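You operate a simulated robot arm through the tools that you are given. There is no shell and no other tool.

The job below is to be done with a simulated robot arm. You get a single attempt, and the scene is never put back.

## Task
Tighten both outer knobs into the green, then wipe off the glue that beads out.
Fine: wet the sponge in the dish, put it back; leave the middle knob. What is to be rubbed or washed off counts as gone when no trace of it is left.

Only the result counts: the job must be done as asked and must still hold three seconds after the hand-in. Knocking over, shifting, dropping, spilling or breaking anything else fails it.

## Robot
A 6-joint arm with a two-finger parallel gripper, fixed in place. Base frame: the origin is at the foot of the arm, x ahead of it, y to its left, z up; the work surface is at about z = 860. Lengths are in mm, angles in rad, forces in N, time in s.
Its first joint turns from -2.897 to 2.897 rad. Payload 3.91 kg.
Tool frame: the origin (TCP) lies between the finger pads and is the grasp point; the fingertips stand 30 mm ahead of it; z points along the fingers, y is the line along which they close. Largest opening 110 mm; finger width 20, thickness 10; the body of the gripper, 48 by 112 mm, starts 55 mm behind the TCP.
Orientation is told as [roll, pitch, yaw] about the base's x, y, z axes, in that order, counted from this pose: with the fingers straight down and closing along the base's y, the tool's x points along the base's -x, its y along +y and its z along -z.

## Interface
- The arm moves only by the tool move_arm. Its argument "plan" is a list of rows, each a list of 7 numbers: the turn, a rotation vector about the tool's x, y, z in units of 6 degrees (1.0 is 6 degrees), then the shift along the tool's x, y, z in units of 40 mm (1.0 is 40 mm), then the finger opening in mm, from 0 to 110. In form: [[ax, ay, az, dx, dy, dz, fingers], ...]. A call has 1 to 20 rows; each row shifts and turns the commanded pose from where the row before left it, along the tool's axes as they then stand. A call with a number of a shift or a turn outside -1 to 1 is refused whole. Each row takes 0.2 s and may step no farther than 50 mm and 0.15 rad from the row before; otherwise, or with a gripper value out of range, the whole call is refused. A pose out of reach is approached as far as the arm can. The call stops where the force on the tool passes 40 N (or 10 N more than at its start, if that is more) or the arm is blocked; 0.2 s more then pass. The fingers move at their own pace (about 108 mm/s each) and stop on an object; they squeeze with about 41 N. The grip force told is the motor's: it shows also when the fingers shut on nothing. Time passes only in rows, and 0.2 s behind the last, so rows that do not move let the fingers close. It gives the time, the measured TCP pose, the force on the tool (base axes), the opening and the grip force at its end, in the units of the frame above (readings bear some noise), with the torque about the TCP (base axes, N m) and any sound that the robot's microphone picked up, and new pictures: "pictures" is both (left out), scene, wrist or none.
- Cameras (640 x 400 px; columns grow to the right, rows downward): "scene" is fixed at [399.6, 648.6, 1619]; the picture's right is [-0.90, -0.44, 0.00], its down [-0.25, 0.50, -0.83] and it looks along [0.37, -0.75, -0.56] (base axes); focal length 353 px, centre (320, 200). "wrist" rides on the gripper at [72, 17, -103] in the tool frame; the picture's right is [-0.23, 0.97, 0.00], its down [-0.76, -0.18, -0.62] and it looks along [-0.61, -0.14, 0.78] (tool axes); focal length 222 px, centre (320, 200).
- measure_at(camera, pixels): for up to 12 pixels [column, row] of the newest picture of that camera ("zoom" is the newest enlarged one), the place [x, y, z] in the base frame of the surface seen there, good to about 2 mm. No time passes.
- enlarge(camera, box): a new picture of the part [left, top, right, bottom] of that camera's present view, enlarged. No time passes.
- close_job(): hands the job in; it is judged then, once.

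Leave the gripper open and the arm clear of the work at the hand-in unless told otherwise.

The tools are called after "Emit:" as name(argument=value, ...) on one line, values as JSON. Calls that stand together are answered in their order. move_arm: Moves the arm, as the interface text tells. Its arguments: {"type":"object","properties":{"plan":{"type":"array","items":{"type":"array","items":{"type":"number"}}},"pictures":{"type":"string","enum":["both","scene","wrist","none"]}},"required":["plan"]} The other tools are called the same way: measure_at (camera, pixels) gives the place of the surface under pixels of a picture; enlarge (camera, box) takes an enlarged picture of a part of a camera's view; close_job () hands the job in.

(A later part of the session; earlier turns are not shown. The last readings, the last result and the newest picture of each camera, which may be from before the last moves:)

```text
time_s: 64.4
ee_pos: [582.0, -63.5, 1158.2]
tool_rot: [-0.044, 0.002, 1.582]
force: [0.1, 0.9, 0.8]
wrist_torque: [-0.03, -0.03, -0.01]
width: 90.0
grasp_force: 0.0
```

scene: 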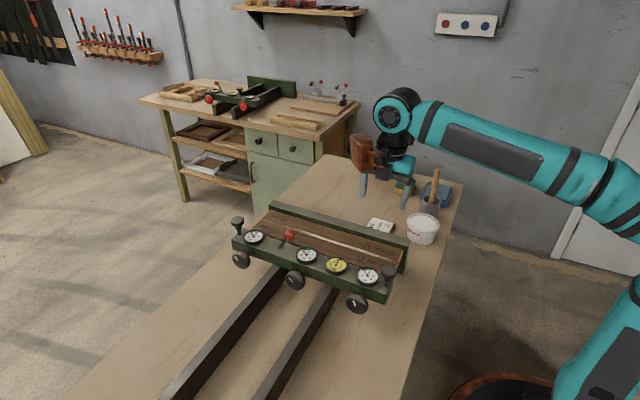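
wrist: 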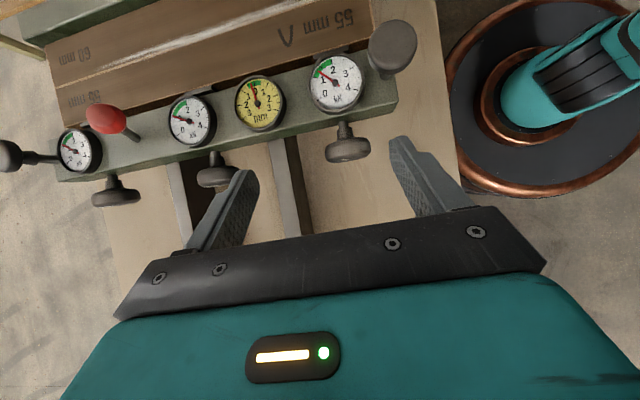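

Glue line is clearly visible along the seam. I turn the tool back to yaw 0, levelling a small residual roll, and travel toward the sponge area.

Emit:
move_arm(plan=[[-0.42, 0, 0, 0, 0, 0, 90], [0, 0, 1, 0, 0, 0, 90], [0, 0, 1, 0, 0, 0, 90], [0, 0, 1, 0, 0, 0, 90], [0, 0, 1, 0, 0, 0, 90], [0, 0, 1, 0, 0, 0, 90], [0, 0, 1, 0, 0, 0, 90], [0, 0, 1, 0, 0, 0, 90], [0, 0, 1, 0, 0, 0, 90], [0, 0, 1, 0, 0, 0, 90], [0, 0, 1, 0, 0, 0, 90], [0, 0, 1, 0, 0, 0, 90], [0, 0, 1, 0, 0, 0, 90], [0, 0, 1, 0, 0, 0, 90], [0, 0, 1, 0, 0, 0, 90], [0, 0, 1, 0, 0, 0, 90]], pictures="none")

Emit:
move_arm(plan=[[0, 0, 0, 0, -1, 0, 90], [0, 0, 0, 0, -1, 0, 90], [0, 0, 0, 0, -1, 0, 90], [0, 0, 0, 0, -1, 0, 90], [0, 0, 0, 0, -1, 0, 90], [0, 0, 0, 0, -1, 0, 90], [0, 0, 0, 0, -1, 0, 90], [0, 0, 0, 0, -1, 0, 90], [0, 0, 0, 0, -1, 0, 90], [0, 0, 0, 0, -1, 0, 90]])

Emit:
enlarge(camera="scene", box=[225, 190, 415, 310])

Emit:
enlarge(camera="wrist", box=[160, 0, 480, 200])

```text
time_s: 67.8
ee_pos: [585.3, -61.9, 1157.7]
tool_rot: [0.0, 0.001, 0.011]
force: [-0.2, -0.4, 0.3]
wrist_torque: [0.01, -0.02, 0.01]
width: 90.0
grasp_force: 0.2
```

```text
time_s: 70.0
ee_pos: [589.6, -461.6, 1162.1]
tool_rot: [-0.004, -0.001, 0.012]
force: [-0.3, 0.6, -0.1]
wrist_torque: [-0.06, -0.04, -0.02]
width: 89.8
grasp_force: 0.1
```

scene: 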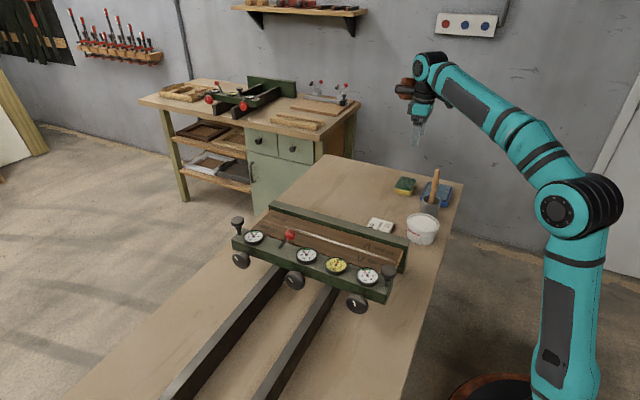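
wrist: 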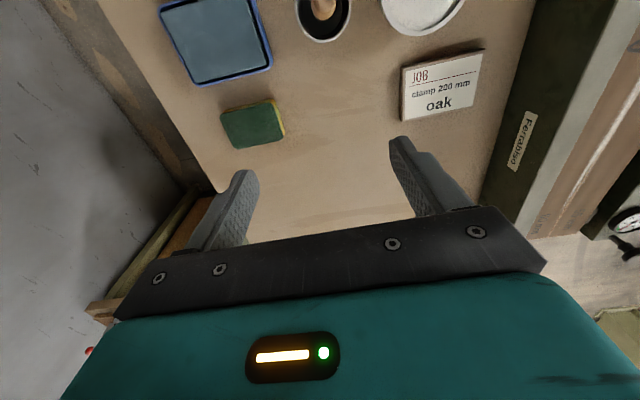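

```text
3.33 times, centred on (320, 250) of scene
```

zoom: 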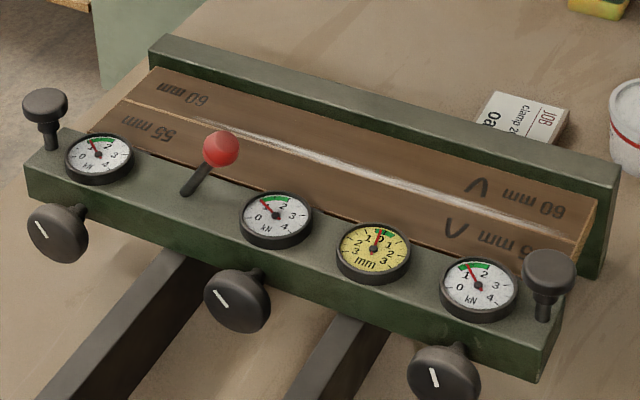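

```text
2.00 times, centred on (320, 100) of wrist
```

zoom: 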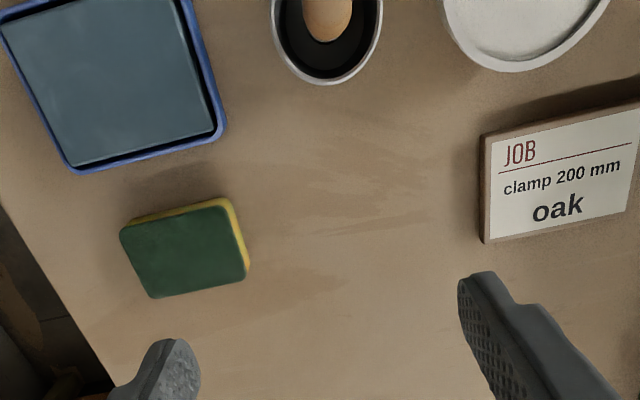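

I zoom into the blue tray, the pot and the white tub to judge which holds water.

Emit:
enlarge(camera="wrist", box=[150, 0, 290, 90])

Emit:
measure_at(camera="zoom", pixels=[[60, 60], [250, 150], [450, 200], [500, 60], [400, 310], [540, 290], [40, 120], [200, 360], [170, 330], [545, 270], [490, 10], [30, 60]])

Emit:
enlarge(camera="scene", box=[400, 160, 464, 250])

Emit:
enlarge(camera="wrist", box=[280, 0, 480, 120])

```text
4.44 times, centred on (220, 45) of wrist
```

zoom: 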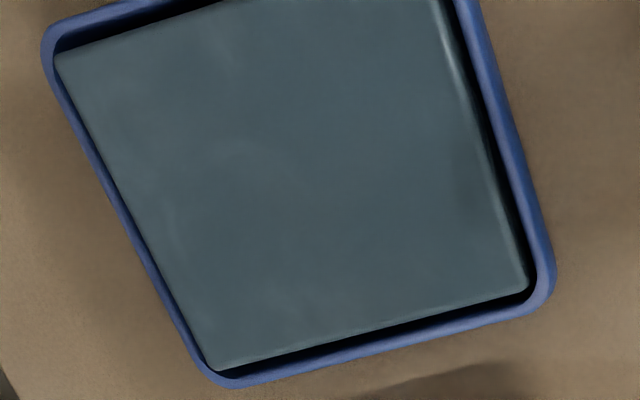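

```text
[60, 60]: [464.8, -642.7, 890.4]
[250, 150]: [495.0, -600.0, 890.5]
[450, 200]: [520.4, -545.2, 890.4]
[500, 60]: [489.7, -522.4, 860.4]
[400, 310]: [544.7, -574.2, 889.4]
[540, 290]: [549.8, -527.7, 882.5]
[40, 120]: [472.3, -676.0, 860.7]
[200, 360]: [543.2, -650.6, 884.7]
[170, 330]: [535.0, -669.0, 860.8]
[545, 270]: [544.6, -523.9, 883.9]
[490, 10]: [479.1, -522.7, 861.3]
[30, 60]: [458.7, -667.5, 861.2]
```

```text
4.44 times, centred on (432, 205) of scene
```

zoom: 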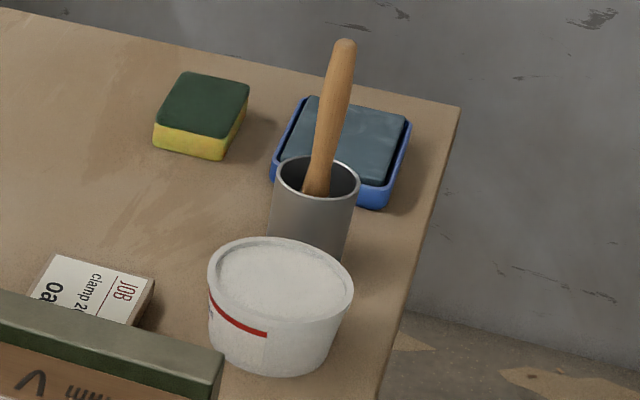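

```text
3.20 times, centred on (380, 60) of wrist
```

zoom: 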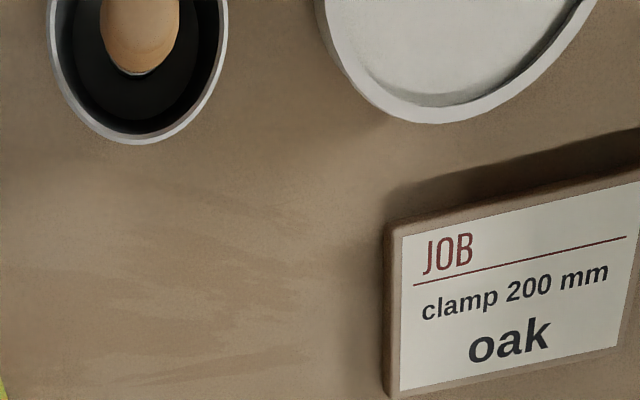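

The blue tray holds a wet slate-coloured pad: that is the dish. I'll move closer over the sponge to measure it; first its corners from here.

Emit:
measure_at(camera="wrist", pixels=[[222, 118], [270, 103], [280, 136], [238, 146], [252, 125], [282, 120], [284, 134], [245, 108], [277, 108], [283, 130], [230, 133], [262, 141]])

Emit:
enlarge(camera="wrist", box=[205, 85, 301, 160])

```text
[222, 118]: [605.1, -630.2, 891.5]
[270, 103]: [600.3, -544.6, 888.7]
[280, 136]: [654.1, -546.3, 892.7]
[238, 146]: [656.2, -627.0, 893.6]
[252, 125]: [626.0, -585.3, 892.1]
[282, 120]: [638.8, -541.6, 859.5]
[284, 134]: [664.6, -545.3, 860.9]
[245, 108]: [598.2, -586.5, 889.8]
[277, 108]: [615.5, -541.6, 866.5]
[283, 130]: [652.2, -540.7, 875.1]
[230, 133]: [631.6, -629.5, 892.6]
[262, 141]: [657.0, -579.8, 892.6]
```

```text
5.33 times, centred on (253, 122) of wrist
```

zoom: 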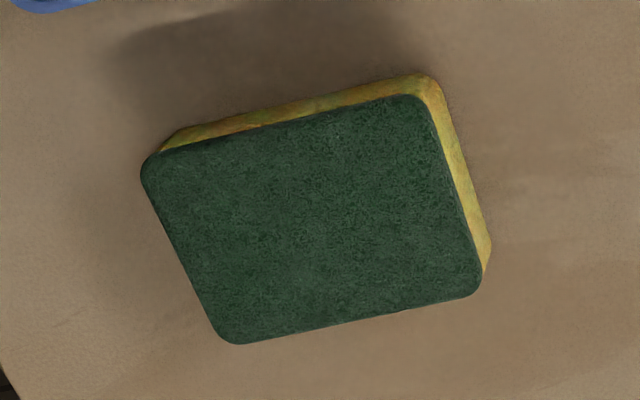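

The sponge is axis-aligned: x 598–660, y −632…−542, top z 893. I'll grip across its 62 mm side, so I yaw to +90° and move above it.

Emit:
move_arm(plan=[[0, 0, -1, 0, 0, 0, 100], [0, 0, -1, 0, 0, 0, 100], [0, 0, -1, 0, 0, 0, 100], [0, 0, -1, 0, 0, 0, 100], [0, 0, -1, 0, 0, 0, 100], [0, 0, -1, 0, 0, 0, 100], [0, 0, -1, 0, 0, 0, 100], [0, 0, -1, 0, 0, 0, 100], [0, 0, -1, 0, 0, 0, 100], [0, 0, -1, 0, 0, 0, 100], [0, 0, -1, 0, 0, 0, 100], [0, 0, -1, 0, 0, 0, 100], [0, 0, -1, 0, 0, 0, 100], [0, 0, -1, 0, 0, 0, 100], [0, 0, -0.9, 0, 0, 0, 100], [0, 0, 0, 0.8, -0.5, 0, 100], [0, 0, 0, 0.8, -0.5, 0, 100], [0, 0, 0, 0.8, 0, 0, 100], [0, 0, 0, 0.73, 0, 0, 100]])

```text
time_s: 74.0
ee_pos: [629.7, -586.2, 1160.5]
tool_rot: [0.0, -0.001, 1.573]
force: [0.0, 0.4, 0.3]
wrist_torque: [-0.03, -0.02, -0.03]
width: 100.0
grasp_force: 0.0
```

scene: 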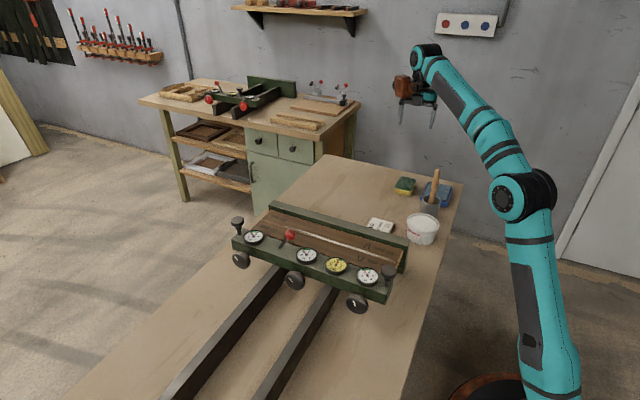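
wrist: 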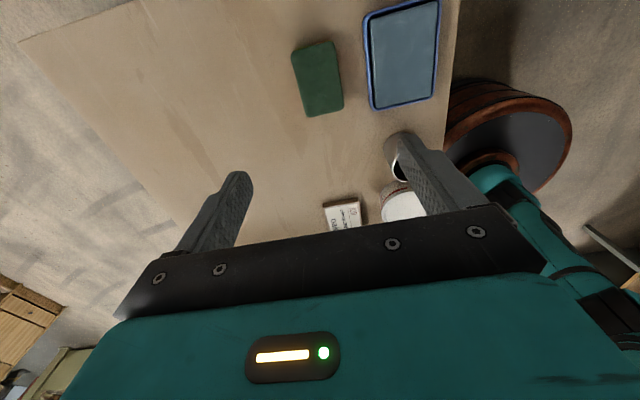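

I measure the sponge edges and dish pad again from this viewpoint.

Emit:
measure_at(camera="wrist", pixels=[[295, 55], [308, 113], [341, 107], [330, 45], [318, 80], [303, 80], [336, 80], [373, 20], [377, 102], [430, 95], [434, 8], [404, 55]])

```text
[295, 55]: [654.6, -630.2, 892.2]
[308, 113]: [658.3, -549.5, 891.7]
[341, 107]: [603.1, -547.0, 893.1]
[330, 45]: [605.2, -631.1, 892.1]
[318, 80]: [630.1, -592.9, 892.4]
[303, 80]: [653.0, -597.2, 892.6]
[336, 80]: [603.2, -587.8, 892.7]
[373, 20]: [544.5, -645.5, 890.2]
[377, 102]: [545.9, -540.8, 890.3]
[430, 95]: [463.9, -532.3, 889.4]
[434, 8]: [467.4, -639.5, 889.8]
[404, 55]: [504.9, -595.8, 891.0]
```

Sponge centre is (630,−589). I descend to TCP z≈901 (fingertips 10 mm above the table).

Emit:
move_arm(plan=[[0, 0, 0, 0.07, 0, 1, 100], [0, 0, 0, 0, 0, 1, 100], [0, 0, 0, 0, 0, 1, 100], [0, 0, 0, 0, 0, 1, 100], [0, 0, 0, 0, 0, 1, 100], [0, 0, 0, 0, 0, 1, 100], [0, 0, 0, 0, 0, 0.475, 100]])

```text
time_s: 75.6
ee_pos: [628.2, -589.1, 904.1]
tool_rot: [-0.003, -0.001, 1.574]
force: [-0.1, -0.2, 1.4]
wrist_torque: [-0.03, 0.01, 0.02]
width: 99.9
grasp_force: 0.0
```

scene: 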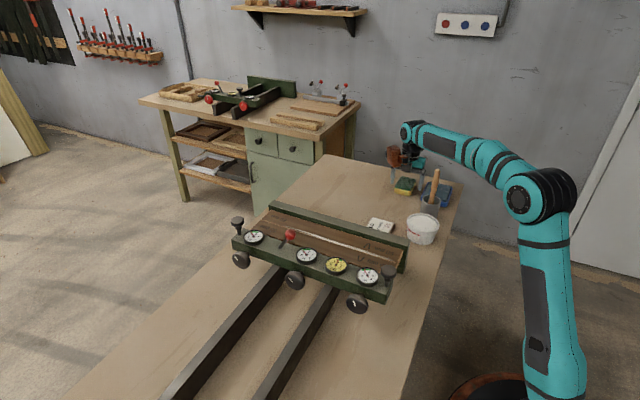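
wrist: 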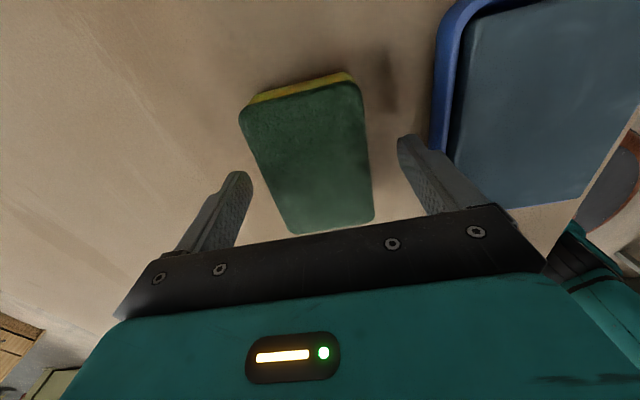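

The sponge (305,150) lies between the fingers. I close on it gently.

Emit:
move_arm(plan=[[0, 0, 0, 0, 0, 0, 60], [0, 0, 0, 0, 0, 0, 50], [0, 0, 0, 0, 0, 0, 50]])

```text
time_s: 76.4
ee_pos: [628.7, -588.3, 903.2]
tool_rot: [-0.001, 0.0, 1.575]
force: [0.5, -0.1, 0.2]
wrist_torque: [0.0, 0.01, -0.04]
width: 62.5
grasp_force: 41.0
```

scene: 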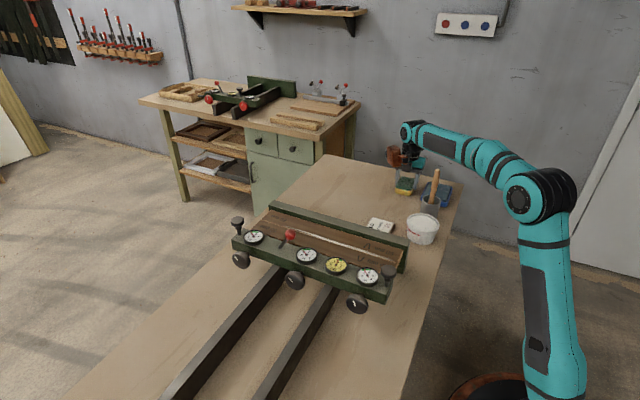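
wrist: 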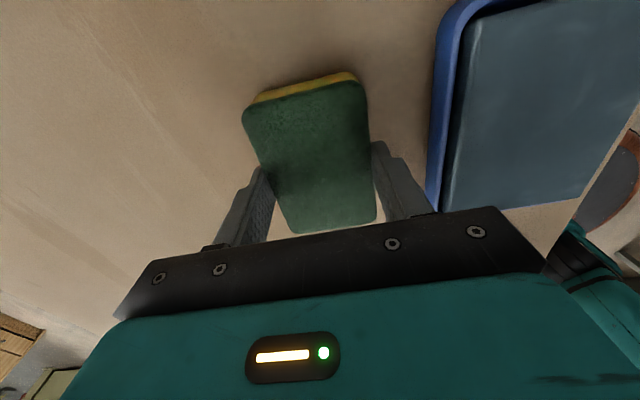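

Gripped at 62.5 mm. I lift 80 mm, move over the dish pad (x≈505) and lower to just above contact.

Emit:
move_arm(plan=[[0, 0, 0, 0, 0, -1, 50], [0, 0, 0, 0, 0, -1, 50], [0, 0, 0, 0, 1, 0, 50], [0, 0, 0, 0, 1, 0, 50], [0, 0, 0, 0.02, 1, 0, 50], [0, 0, 0, 0.03, 0.1, 0, 50], [0, 0, 0, 0, 0, 0.6, 50], [0, 0, 0, 0, 0, 0.5, 50]])

```text
time_s: 78.2
ee_pos: [506.7, -590.7, 937.5]
tool_rot: [-0.001, 0.002, 1.574]
force: [-0.3, 0.3, 0.2]
wrist_torque: [0.01, -0.04, -0.02]
width: 62.2
grasp_force: 41.3
```

scene: 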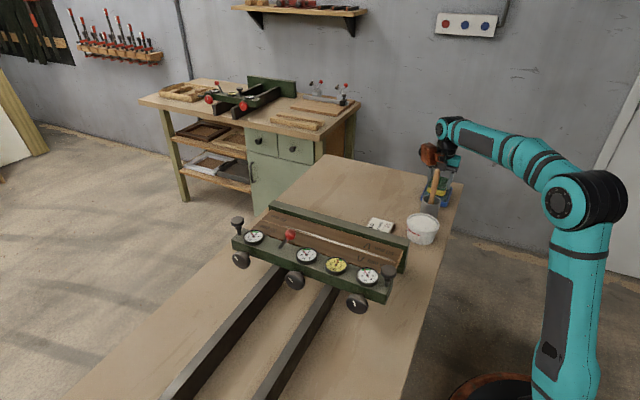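
wrist: 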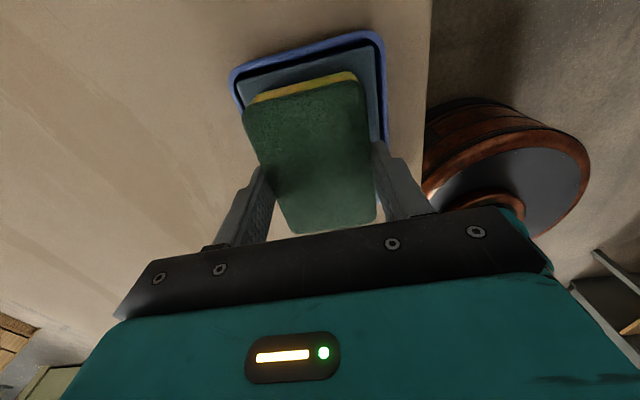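

The sponge is over the pad, a few mm above. I press down in small steps until a light force shows.

Emit:
move_arm(plan=[[0, 0, 0, 0, 0, 0.08, 50], [0, 0, 0, 0, 0, 0.05, 50], [0, 0, 0, 0, 0, 0.025, 50], [0, 0, 0, 0, 0, 0, 50]], pictures="none")

```text
time_s: 79.2
ee_pos: [504.6, -591.7, 931.5]
tool_rot: [-0.001, 0.002, 1.573]
force: [2.9, -0.9, 25.2]
wrist_torque: [0.08, -0.33, 0.0]
width: 62.1
grasp_force: 41.3
```

Pressed on the wet pad with 25 N. I hold for about a second, then lift 80 mm and look at the sponge.

Emit:
move_arm(plan=[[0, 0, 0, 0, 0, 0, 50], [0, 0, 0, 0, 0, 0, 50], [0, 0, 0, 0, 0, 0, 50], [0, 0, 0, 0, 0, 0, 50], [0, 0, 0, 0, 0, -1, 50], [0, 0, 0, 0, 0, -1, 50]])

Emit:
enlarge(camera="scene", box=[400, 140, 470, 200])

```text
time_s: 80.6
ee_pos: [505.5, -592.4, 1009.9]
tool_rot: [0.0, 0.0, 1.573]
force: [0.5, -0.3, -1.2]
wrist_torque: [0.04, -0.01, 0.03]
width: 62.1
grasp_force: 41.0
```

scene: 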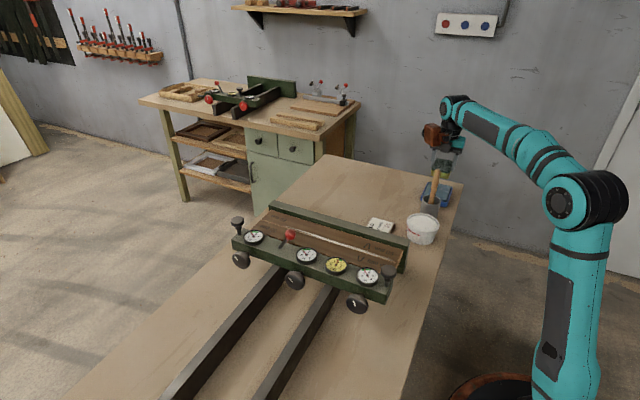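
wrist: 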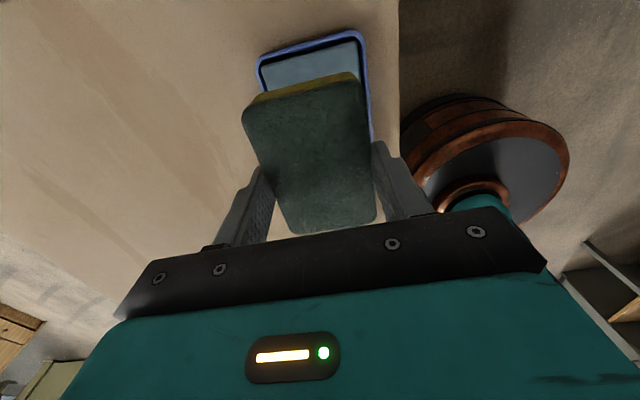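

```text
6.67 times, centred on (435, 170) of scene
```

zoom: 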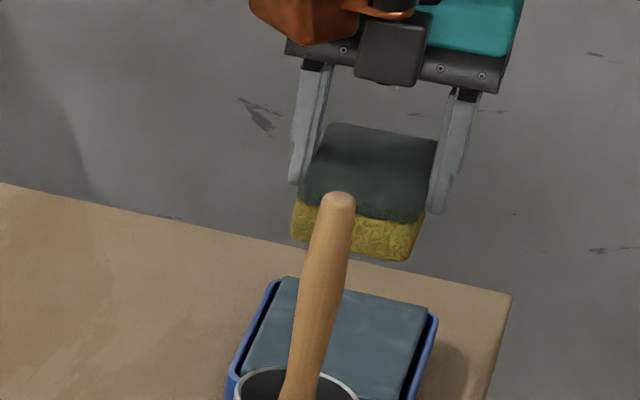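

The sponge is darker: wet now. I measure the glue line's extent on the board, using the scene camera.

Emit:
enlarge(camera="scene", box=[252, 198, 412, 298])

Emit:
measure_at(camera="zoom", pixels=[[60, 75], [120, 95], [170, 108], [300, 150], [400, 180], [480, 206], [540, 225], [580, 240], [30, 100], [300, 135], [300, 165], [590, 250]])

```text
4.00 times, centred on (332, 248) of scene
```

zoom: 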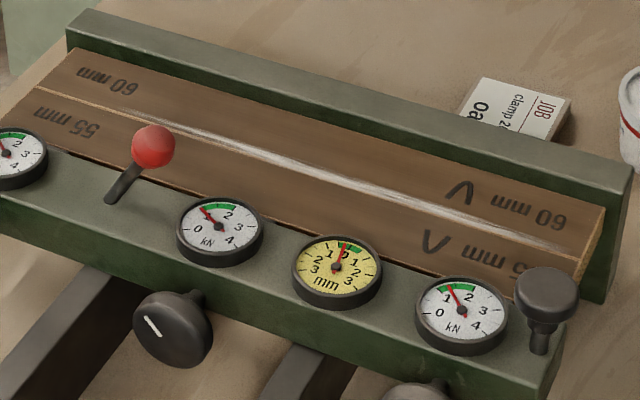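

```text
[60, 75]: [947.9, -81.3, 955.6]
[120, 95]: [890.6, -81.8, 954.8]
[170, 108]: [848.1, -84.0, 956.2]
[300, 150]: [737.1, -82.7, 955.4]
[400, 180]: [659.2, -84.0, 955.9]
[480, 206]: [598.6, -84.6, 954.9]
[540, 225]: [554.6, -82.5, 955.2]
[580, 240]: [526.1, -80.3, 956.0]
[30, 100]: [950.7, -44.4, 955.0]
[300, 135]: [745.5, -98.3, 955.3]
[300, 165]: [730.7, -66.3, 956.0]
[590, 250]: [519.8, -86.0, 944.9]
```

I zoom further to find the glue's y-position and the fence's inner edge.

Emit:
enlarge(camera="scene", box=[315, 215, 363, 251])

Emit:
measure_at(camera="zoom", pixels=[[200, 140], [200, 165], [200, 190], [200, 215], [200, 100], [200, 60], [200, 40], [320, 60], [320, 100], [320, 190], [320, 215], [320, 240]])

Emit:
enlarge(camera="scene", box=[374, 228, 414, 268])

Emit:
measure_at(camera="zoom", pixels=[[100, 150], [150, 160], [200, 180], [250, 200], [300, 220], [330, 120], [330, 160], [330, 200], [330, 240], [330, 280], [200, 100], [200, 260]])

```text
11.11 times, centred on (339, 233) of scene
```

zoom: 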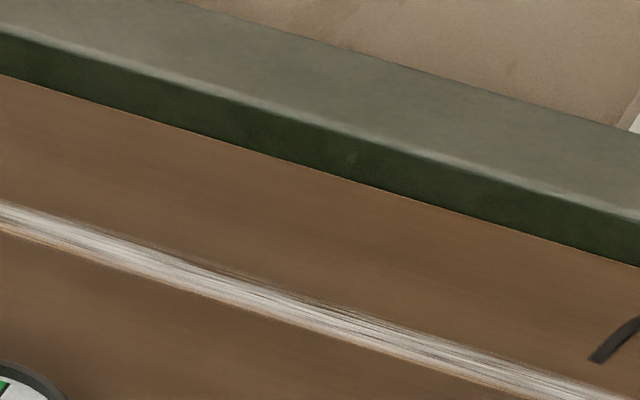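

```text
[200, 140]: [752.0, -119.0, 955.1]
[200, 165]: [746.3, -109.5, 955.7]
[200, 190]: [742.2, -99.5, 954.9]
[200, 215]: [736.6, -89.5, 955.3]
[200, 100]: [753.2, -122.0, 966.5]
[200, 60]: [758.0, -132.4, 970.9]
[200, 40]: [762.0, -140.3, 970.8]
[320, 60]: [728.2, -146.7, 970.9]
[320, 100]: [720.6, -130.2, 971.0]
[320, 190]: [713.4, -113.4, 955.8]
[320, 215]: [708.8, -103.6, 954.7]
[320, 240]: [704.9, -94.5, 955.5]
```

```text
10.00 times, centred on (394, 248) of scene
```

zoom: 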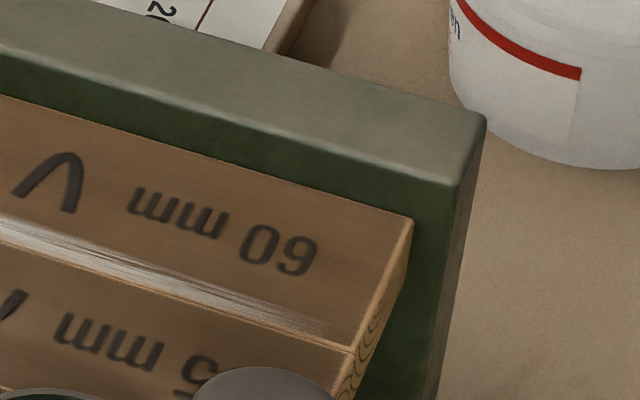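

```text
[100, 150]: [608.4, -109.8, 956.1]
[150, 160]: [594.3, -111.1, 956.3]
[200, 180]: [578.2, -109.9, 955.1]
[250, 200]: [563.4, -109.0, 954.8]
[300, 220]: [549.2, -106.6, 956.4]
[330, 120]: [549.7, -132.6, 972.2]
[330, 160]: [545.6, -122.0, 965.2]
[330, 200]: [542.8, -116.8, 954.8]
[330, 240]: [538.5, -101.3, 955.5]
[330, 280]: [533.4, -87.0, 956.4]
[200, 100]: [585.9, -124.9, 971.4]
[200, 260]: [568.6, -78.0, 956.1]
```

Fence inner face is y≈−121; the glue band is y≈−72…−60, x≈540…890 at z 955. I lift to 1120, move to x=640 (away from the pot's handle), then over to the board.

Emit:
move_arm(plan=[[0, 0, 0, 0, 0, -1, 50], [0, 0, 0, 0, 0, -1, 50], [0, 0, 0, 0, 0, -0.75, 50], [0, 0, 0, 0, -1, 0, 50], [0, 0, 0, 0, -1, 0, 50], [0, 0, 0, 0, -1, 0, 50], [0, 0, 0, 0, -0.4, 0, 50], [0, 0, 0, -1, 0, 0, 50], [0, 0, 0, -1, 0, 0, 50], [0, 0, 0, -1, 0, 0, 50], [0, 0, 0, -1, 0, 0, 50], [0, 0, 0, -1, 0, 0, 50], [0, 0, 0, -1, 0, 0, 50], [0, 0, 0, -1, 0, 0, 50], [0, 0, 0, -1, 0, 0, 50], [0, 0, 0, -1, 0, 0, 50], [0, 0, 0, -1, 0, 0, 50], [0, 0, 0, -1, 0, 0, 50], [0, 0, 0, -1, 0, 0, 50], [0, 0, 0, -1, 0, 0, 50]])

```text
time_s: 84.8
ee_pos: [638.0, -69.0, 1120.4]
tool_rot: [0.0, 0.0, 1.572]
force: [-0.1, 0.4, -0.2]
wrist_torque: [0.0, 0.0, -0.01]
width: 62.3
grasp_force: 41.4
```

scene: 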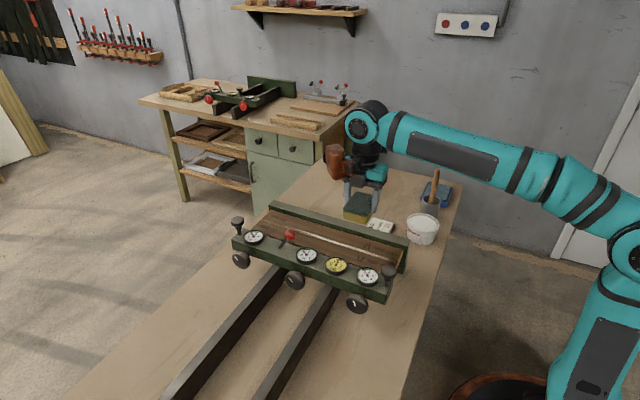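
wrist: 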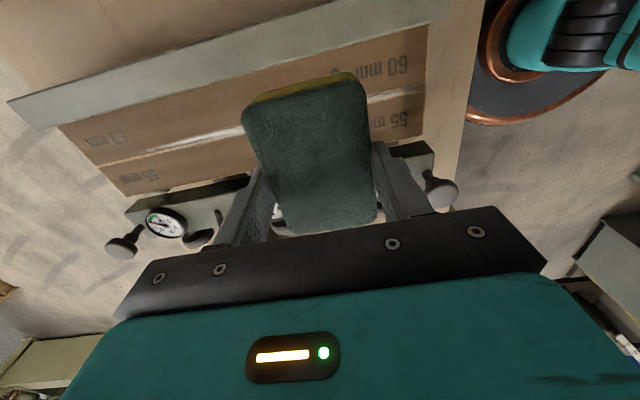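

I check the sponge's actual position in the grip (far edge near (305,90), near edge near (320,225)).

Emit:
measure_at(camera="wrist", pixels=[[255, 115], [350, 95], [290, 222], [370, 215], [310, 160], [305, 92], [270, 99]])

```text
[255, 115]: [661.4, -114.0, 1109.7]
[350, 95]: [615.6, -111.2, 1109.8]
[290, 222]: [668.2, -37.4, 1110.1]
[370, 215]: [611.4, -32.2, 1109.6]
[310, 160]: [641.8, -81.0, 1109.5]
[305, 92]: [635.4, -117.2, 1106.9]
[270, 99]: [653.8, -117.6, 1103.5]
```

The sponge spans y −117…−30 here, so I set TCP y=−61 (sponge −110…−21). I move to x=548 and descend to 8 mm above contact.

Emit:
move_arm(plan=[[0, 0, 0, -0.1, 0.75, 0, 50], [0, 0, 0, -0.1, 0.75, 0, 50], [0, 0, 0, 0, 0.75, 0, 50], [0, 0, 0, 0, 0, 1, 50], [0, 0, 0, 0, 0, 1, 50], [0, 0, 0, 0, 0, 0.85, 50]])

```text
time_s: 86.2
ee_pos: [549.4, -64.6, 1006.0]
tool_rot: [-0.002, 0.0, 1.572]
force: [0.4, 0.0, -0.7]
wrist_torque: [0.01, -0.01, -0.01]
width: 62.1
grasp_force: 41.2
```

scene: 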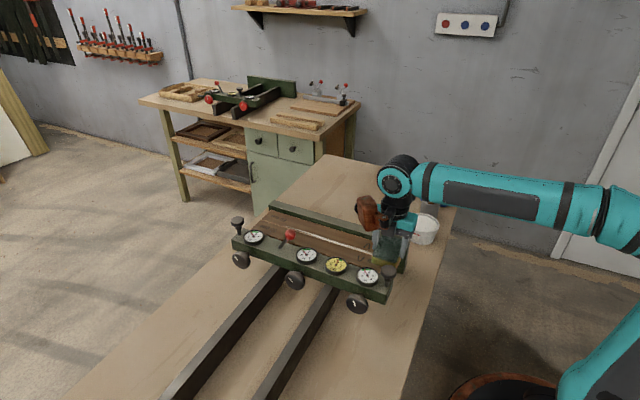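
wrist: 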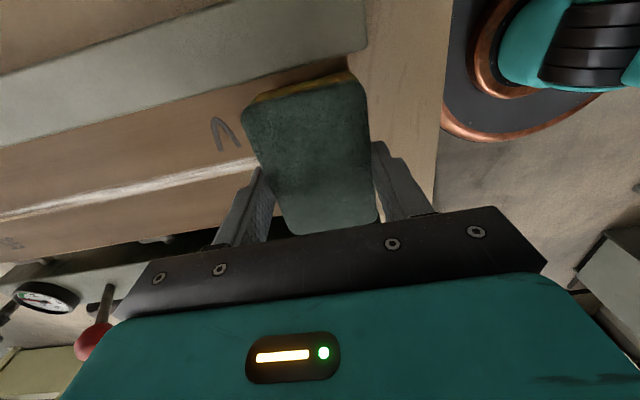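

The sponge is aligned over the seam; I nudge +3 mm in y and lower 8 mm in small steps to touch the board.

Emit:
move_arm(plan=[[0, 0, 0, -0.08, 0, 0.1, 50], [0, 0, 0, 0, 0, 0.05, 50], [0, 0, 0, 0, 0, 0.05, 50], [0, 0, 0, 0, 0, 0, 50]], pictures="none")

```text
time_s: 87.2
ee_pos: [551.3, -61.2, 998.0]
tool_rot: [-0.001, 0.001, 1.574]
force: [-0.2, -0.1, -0.2]
wrist_torque: [0.0, 0.01, 0.0]
width: 62.1
grasp_force: 40.9
```

No contact yet; I lower 2 mm more in half-millimetre-like steps.

Emit:
move_arm(plan=[[0, 0, 0, 0, 0, 0.025, 50], [0, 0, 0, 0, 0, 0.025, 50], [0, 0, 0, 0, 0, 0, 50]], pictures="none")

```text
time_s: 88.0
ee_pos: [551.8, -61.3, 996.4]
tool_rot: [0.0, -0.001, 1.573]
force: [-0.8, 0.0, 0.5]
wrist_torque: [0.0, -0.03, 0.0]
width: 62.1
grasp_force: 41.8
```

Emit:
move_arm(plan=[[0, 0, 0, 0, 0, 0.02, 50], [0, 0, 0, 0, 0, 0.02, 50], [0, 0, 0, 0, 0, 0, 50]], pictures="none")

```text
time_s: 88.8
ee_pos: [549.6, -60.6, 994.9]
tool_rot: [-0.002, -0.001, 1.573]
force: [6.5, -3.0, 27.5]
wrist_torque: [-0.11, -0.08, -0.03]
width: 62.0
grasp_force: 40.9
```

Contact with 27 N. I ease off slightly and slide +x (tool −y) in 16 mm steps.

Emit:
move_arm(plan=[[0, 0, 0, 0, 0, -0.008, 50], [0, 0, 0, 0, -0.4, 0, 50], [0, 0, 0, 0, -0.4, 0, 50], [0, 0, 0, 0, -0.4, 0, 50], [0, 0, 0, 0, -0.4, 0, 50]])

```text
time_s: 89.3
ee_pos: [556.6, -61.3, 994.0]
tool_rot: [-0.001, 0.001, 1.572]
force: [-4.5, -0.4, 13.7]
wrist_torque: [-0.01, 0.05, -0.02]
width: 62.1
grasp_force: 40.8
stopped in row 2: the force on the tool passed its limit at 46 N (the readings are from after the stop); the commanded pose is now the measured one
```

scene: 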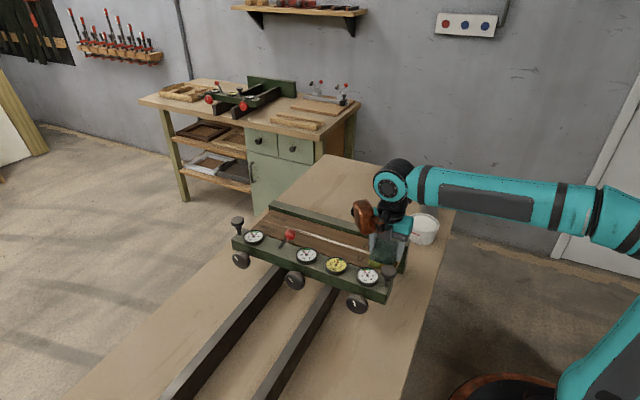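
wrist: 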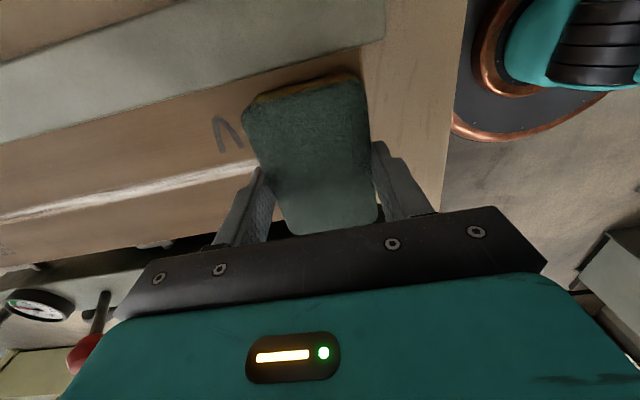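

Pressure is now 14 N. I continue more slowly, 8 mm per row.

Emit:
move_arm(plan=[[0, 0, 0, 0, -0.1, 0, 50], [0, 0, 0, 0, -0.2, 0, 50], [0, 0, 0, 0, -0.2, 0, 50], [0, 0, 0, 0, -0.2, 0, 50], [0, 0, 0, 0, -0.2, 0, 50], [0, 0, 0, 0, -0.2, 0, 50], [0, 0, 0, 0, -0.2, 0, 50], [0, 0, 0, 0, -0.2, 0, 50]], pictures="wrist")

```text
time_s: 90.1
ee_pos: [572.0, -61.4, 994.9]
tool_rot: [0.0, 0.001, 1.57]
force: [-7.5, 0.1, 13.6]
wrist_torque: [0.04, 0.18, 0.05]
width: 62.2
grasp_force: 41.3
stopped in row 3: the force on the tool passed its limit at 44 N (the readings are from after the stop); the commanded pose is now the measured one
```

wrist: 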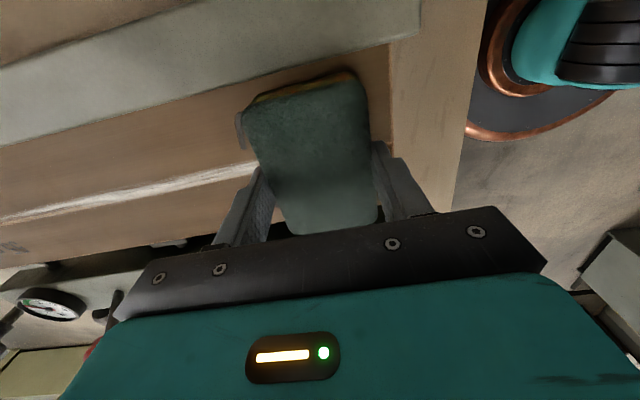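

Progress with stops; the path presses down a little as it moves. I ease up 0.4 mm and continue with a tiny upward component.

Emit:
move_arm(plan=[[0, 0, 0, 0, -0.1, -0.01, 50], [0, 0, 0, 0, -0.2, -0.002, 50], [0, 0, 0, 0, -0.2, -0.002, 50], [0, 0, 0, 0, -0.2, -0.002, 50], [0, 0, 0, 0, -0.2, -0.002, 50], [0, 0, 0, 0, -0.2, -0.002, 50], [0, 0, 0, 0, -0.2, -0.002, 50], [0, 0, 0, 0, -0.2, -0.002, 50]], pictures="none")

```text
time_s: 91.9
ee_pos: [633.3, -62.3, 995.2]
tool_rot: [0.003, 0.0, 1.571]
force: [-3.7, -0.5, 5.2]
wrist_torque: [-0.01, 0.07, 0.01]
width: 62.3
grasp_force: 40.7
```

That worked, with 5 N pressure. I continue along +x at the same height.

Emit:
move_arm(plan=[[0, 0, 0, 0, -0.2, 0.003, 50], [0, 0, 0, 0, -0.25, 0, 50], [0, 0, 0, 0, -0.25, 0, 50], [0, 0, 0, 0, -0.25, 0, 50], [0, 0, 0, 0, -0.25, 0, 50], [0, 0, 0, 0, -0.25, 0, 50], [0, 0, 0, 0, -0.25, 0, 50], [0, 0, 0, 0, -0.25, 0, 50], [0, 0, 0, 0, -0.25, 0, 50]])

Emit:
enlarge(camera="scene", box=[252, 198, 412, 298])

```text
time_s: 93.9
ee_pos: [720.6, -63.1, 994.1]
tool_rot: [0.001, 0.0, 1.57]
force: [-8.7, -0.6, 12.0]
wrist_torque: [-0.03, 0.32, 0.01]
width: 62.2
grasp_force: 41.4
```

scene: 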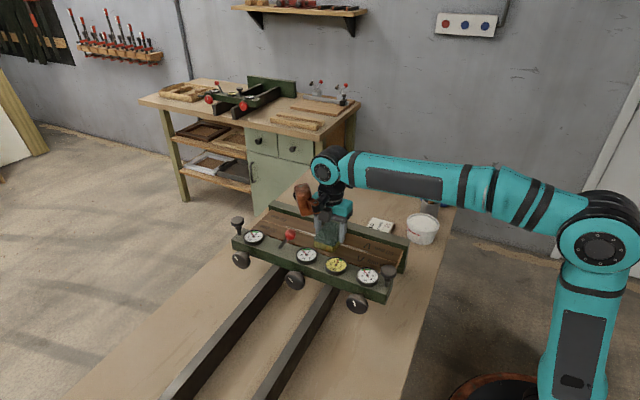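
wrist: 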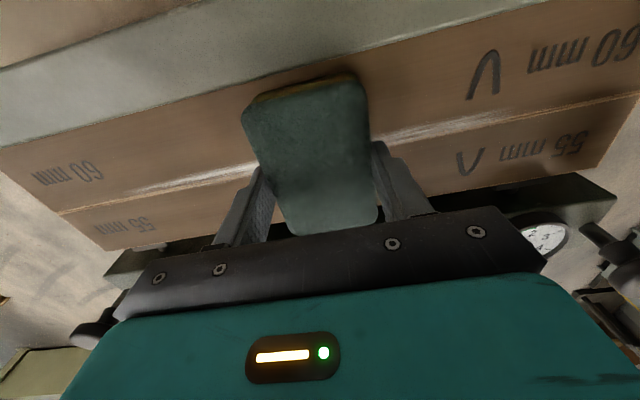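

```text
4.00 times, centred on (332, 248) of scene
```

zoom: 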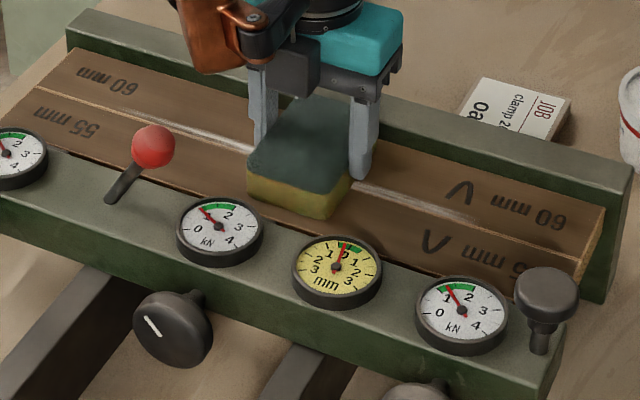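

The glue behind the sponge is fainter; several passes will be needed. I go on to the far end with about 10–15 N.

Emit:
move_arm(plan=[[0, 0, 0, 0, -0.25, 0, 50], [0, 0, 0, 0, -0.25, 0, 50], [0, 0, 0, 0, -0.25, 0, 50], [0, 0, 0, 0, -0.25, 0, 50], [0, 0, 0, 0, -0.25, 0, 50], [0, 0, 0, 0, -0.25, 0, 50], [0, 0, 0, 0, -0.25, 0, 50], [0, 0, 0, 0, -0.25, 0, 50], [0, 0, 0, 0, -0.25, 0, 50], [0, 0, 0, 0, -0.25, 0, 50]], pictures="none")

```text
time_s: 96.1
ee_pos: [820.6, -62.1, 994.8]
tool_rot: [0.001, 0.0, 1.573]
force: [-3.7, -1.5, 6.2]
wrist_torque: [0.0, 0.2, -0.02]
width: 62.4
grasp_force: 41.2
```

Emit:
move_arm(plan=[[0, 0, 0, 0, -0.25, 0.006, 50], [0, 0, 0, 0, -0.25, 0.002, 50], [0, 0, 0, 0, -0.25, 0.002, 50], [0, 0, 0, 0, -0.25, 0, 50], [0, 0, 0, 0, -0.25, 0, 50], [0, 0, 0, 0, -0.25, 0, 50], [0, 0, 0, 0, -0.25, 0, 50], [0, 0, 0, 0, -0.25, 0, 50]])

Emit:
enlarge(camera="scene", box=[252, 198, 412, 298])

```text
time_s: 97.9
ee_pos: [899.9, -61.9, 994.7]
tool_rot: [0.0, 0.001, 1.572]
force: [-10.3, -1.5, 17.3]
wrist_torque: [0.02, 0.34, -0.03]
width: 62.2
grasp_force: 41.1
```

scene: 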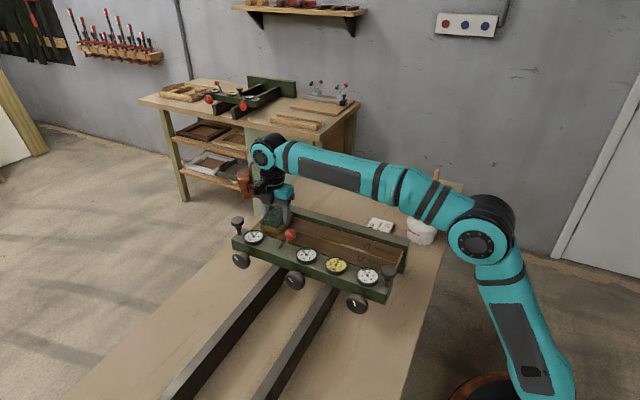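
wrist: 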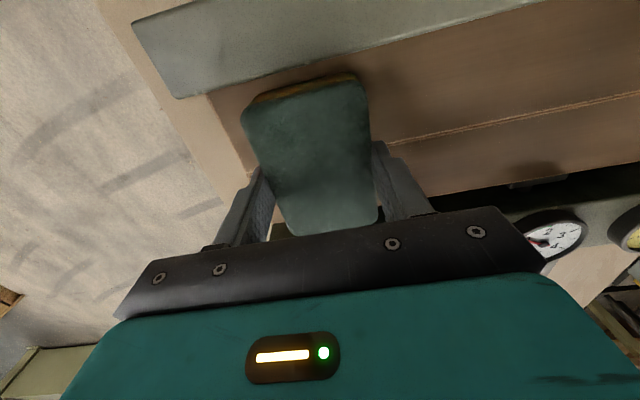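

```text
4.00 times, centred on (332, 248) of scene
```

zoom: 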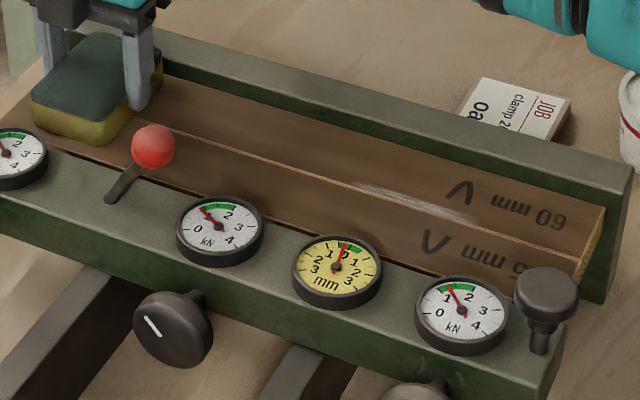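

Most is gone; a faint smear remains near zoom (350–470, 185–220), i.e. x≈600–690. I sweep back in −x with similar pressure.

Emit:
move_arm(plan=[[0, 0, 0, 0, 0.25, 0, 50], [0, 0, 0, 0, 0.25, 0, 50], [0, 0, 0, 0, 0.25, 0, 50], [0, 0, 0, 0, 0.25, 0, 50], [0, 0, 0, 0, 0.25, 0, 50], [0, 0, 0, 0, 0.25, 0, 50], [0, 0, 0, 0, 0.25, 0, 50], [0, 0, 0, 0, 0.25, 0, 50], [0, 0, 0, 0, 0.25, 0, 50], [0, 0, 0, 0, 0.25, 0, 50], [0, 0, 0, 0, 0.25, 0, 50], [0, 0, 0, 0, 0.25, 0, 50], [0, 0, 0, 0, 0.25, 0, 50], [0, 0, 0, 0, 0.25, 0, 50], [0, 0, 0, 0, 0.25, 0, 50], [0, 0, 0, 0, 0.25, 0, 50], [0, 0, 0, 0, 0.25, 0, 50], [0, 0, 0, 0, 0.25, 0, 50]], pictures="none")

```text
time_s: 101.7
ee_pos: [721.3, -62.5, 996.5]
tool_rot: [0.0, 0.0, 1.574]
force: [-0.3, -0.3, -0.3]
wrist_torque: [-0.05, 0.01, 0.01]
width: 62.1
grasp_force: 41.2
```

Contact was lost near x=721. I lower about 1 mm there and check the force.

Emit:
move_arm(plan=[[0, 0, 0, 0, 0, 0.015, 50], [0, 0, 0, 0, 0, 0.012, 50], [0, 0, 0, 0, 0, 0, 50]], pictures="none")

```text
time_s: 102.5
ee_pos: [720.8, -62.2, 994.8]
tool_rot: [0.002, 0.0, 1.572]
force: [0.5, -0.3, 0.6]
wrist_torque: [-0.03, 0.01, 0.02]
width: 62.3
grasp_force: 41.5
```

Emit:
move_arm(plan=[[0, 0, 0, 0, 0, 0.015, 50], [0, 0, 0, 0, 0, 0.01, 50], [0, 0, 0, 0, 0, 0, 50]], pictures="none")

```text
time_s: 103.3
ee_pos: [721.5, -61.6, 993.4]
tool_rot: [-0.001, 0.001, 1.573]
force: [-0.1, 1.3, 11.1]
wrist_torque: [0.04, 0.12, 0.07]
width: 62.3
grasp_force: 41.1
```

11 N now. I sweep −x with a small added press, to x≈620.

Emit:
move_arm(plan=[[0, 0, 0, 0, 0.2, 0.006, 50], [0, 0, 0, 0, 0.2, 0.002, 50], [0, 0, 0, 0, 0.2, 0.002, 50], [0, 0, 0, 0, 0.2, 0.002, 50], [0, 0, 0, 0, 0.2, 0.002, 50], [0, 0, 0, 0, 0.2, 0.002, 50], [0, 0, 0, 0, 0.2, 0.002, 50], [0, 0, 0, 0, 0.2, 0.002, 50]], pictures="none")

```text
time_s: 103.9
ee_pos: [707.2, -61.4, 993.6]
tool_rot: [-0.003, 0.002, 1.571]
force: [2.8, 0.1, 3.5]
wrist_torque: [-0.01, 0.02, 0.05]
width: 62.0
grasp_force: 40.8
stopped in row 3: the force on the tool passed its limit at 42 N (the readings are from after the stop); the commanded pose is now the measured one
```

Peaks reach 42 N, so I go at smaller steps (5 mm per row) at constant height after adding a light press.

Emit:
move_arm(plan=[[0, 0, 0, 0, 0.05, 0.006, 50], [0, 0, 0, 0, 0.125, 0, 50], [0, 0, 0, 0, 0.125, 0, 50], [0, 0, 0, 0, 0.125, 0, 50], [0, 0, 0, 0, 0.125, 0, 50], [0, 0, 0, 0, 0.125, 0, 50], [0, 0, 0, 0, 0.125, 0, 50], [0, 0, 0, 0, 0.125, 0, 50], [0, 0, 0, 0, 0.125, 0, 50], [0, 0, 0, 0, 0.125, 0, 50], [0, 0, 0, 0, 0.125, 0, 50]], pictures="none")

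```text
time_s: 105.8
ee_pos: [667.4, -63.6, 993.5]
tool_rot: [-0.004, 0.004, 1.574]
force: [2.2, 0.5, 5.6]
wrist_torque: [0.01, 0.11, -0.02]
width: 62.2
grasp_force: 41.0
stopped in row 9: the force on the tool passed its limit at 40 N (the readings are from after the stop); the commanded pose is now the measured one
```

Down to x=667. I continue the same way toward x≈600.

Emit:
move_arm(plan=[[0, 0, 0, 0, 0.05, 0, 50], [0, 0, 0, 0, 0.125, 0, 50], [0, 0, 0, 0, 0.125, 0, 50], [0, 0, 0, 0, 0.125, 0, 50], [0, 0, 0, 0, 0.125, 0, 50], [0, 0, 0, 0, 0.125, 0, 50], [0, 0, 0, 0, 0.125, 0, 50], [0, 0, 0, 0, 0.125, 0, 50], [0, 0, 0, 0, 0.125, 0, 50], [0, 0, 0, 0, 0.125, 0, 50], [0, 0, 0, 0, 0.125, 0, 50], [0, 0, 0, 0, 0.125, 0, 50], [0, 0, 0, 0, 0.125, 0, 50]], pictures="none")

```text
time_s: 108.6
ee_pos: [605.0, -63.6, 994.3]
tool_rot: [-0.005, 0.002, 1.573]
force: [-0.2, -0.3, 0.3]
wrist_torque: [-0.03, 0.02, -0.01]
width: 62.1
grasp_force: 40.9
```

Contact lost again near x=605 due to a slight tilt. I level the tool (−0.3°), lower about 1 mm and check.

Emit:
move_arm(plan=[[-0.05, 0, 0, 0, 0, 0.012, 50], [0, 0, 0, 0, 0, 0.012, 50], [0, 0, 0, 0, 0, 0, 50]], pictures="scene")

Emit:
enlarge(camera="scene", box=[252, 198, 412, 298])

```text
time_s: 109.4
ee_pos: [604.5, -62.2, 993.1]
tool_rot: [-0.001, 0.001, 1.571]
force: [0.7, 0.9, 5.4]
wrist_torque: [0.04, -0.06, 0.03]
width: 62.0
grasp_force: 40.6
```

scene: 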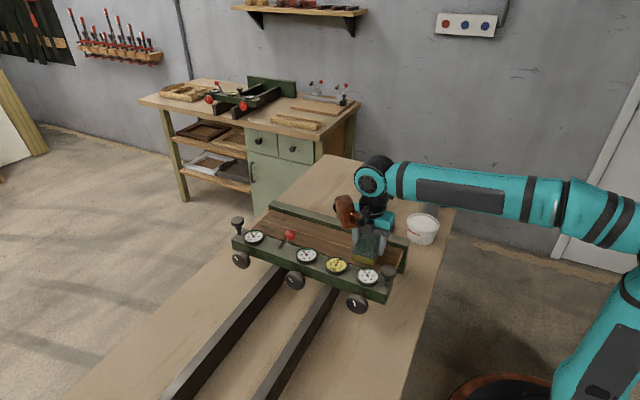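

```text
4.00 times, centred on (332, 248) of scene
```

zoom: 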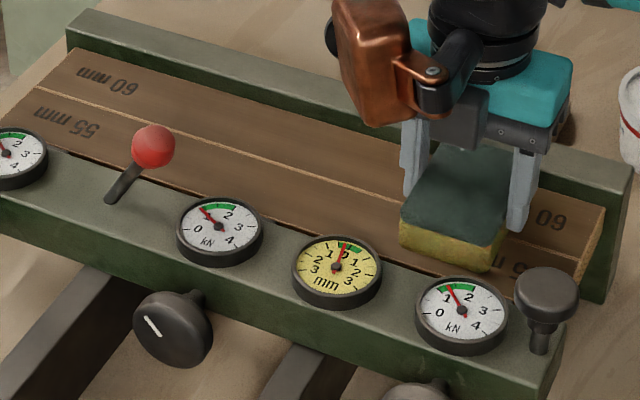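

The visible seam is clean. I press slightly more and wipe on to the near end (x≈545).

Emit:
move_arm(plan=[[0, 0, 0, 0, 0.05, 0.008, 50], [0, 0, 0, 0, 0.125, 0, 50], [0, 0, 0, 0, 0.125, 0, 50], [0, 0, 0, 0, 0.125, 0, 50], [0, 0, 0, 0, 0.125, 0, 50], [0, 0, 0, 0, 0.125, 0, 50], [0, 0, 0, 0, 0.125, 0, 50], [0, 0, 0, 0, 0.125, 0, 50], [0, 0, 0, 0, 0.125, 0, 50], [0, 0, 0, 0, 0.125, 0, 50], [0, 0, 0, 0, 0.125, 0, 50], [0, 0, 0, 0, 0.125, 0, 50]], pictures="none")

```text
time_s: 110.5
ee_pos: [587.9, -61.5, 993.0]
tool_rot: [-0.004, 0.001, 1.572]
force: [1.9, 0.4, 1.7]
wrist_torque: [0.01, 0.0, 0.01]
width: 62.2
grasp_force: 41.2
stopped in row 5: the force on the tool passed its limit at 43 N (the readings are from after the stop); the commanded pose is now the measured one
```

I level again and continue in −x with light pressure.

Emit:
move_arm(plan=[[-0.04, 0, 0, 0, 0.05, 0.005, 50], [0, 0, 0, 0, 0.1, 0, 50], [0, 0, 0, 0, 0.1, 0, 50], [0, 0, 0, 0, 0.1, 0, 50], [0, 0, 0, 0, 0.1, 0, 50], [0, 0, 0, 0, 0.1, 0, 50], [0, 0, 0, 0, 0.1, 0, 50], [0, 0, 0, 0, 0.1, 0, 50], [0, 0, 0, 0, 0.1, 0, 50], [0, 0, 0, 0, 0.1, 0, 50], [0, 0, 0, 0, 0.1, 0, 50]], pictures="none")

```text
time_s: 112.9
ee_pos: [545.6, -63.1, 992.5]
tool_rot: [0.001, 0.001, 1.573]
force: [6.7, -0.9, 12.7]
wrist_torque: [-0.04, -0.22, 0.0]
width: 62.2
grasp_force: 40.9
```

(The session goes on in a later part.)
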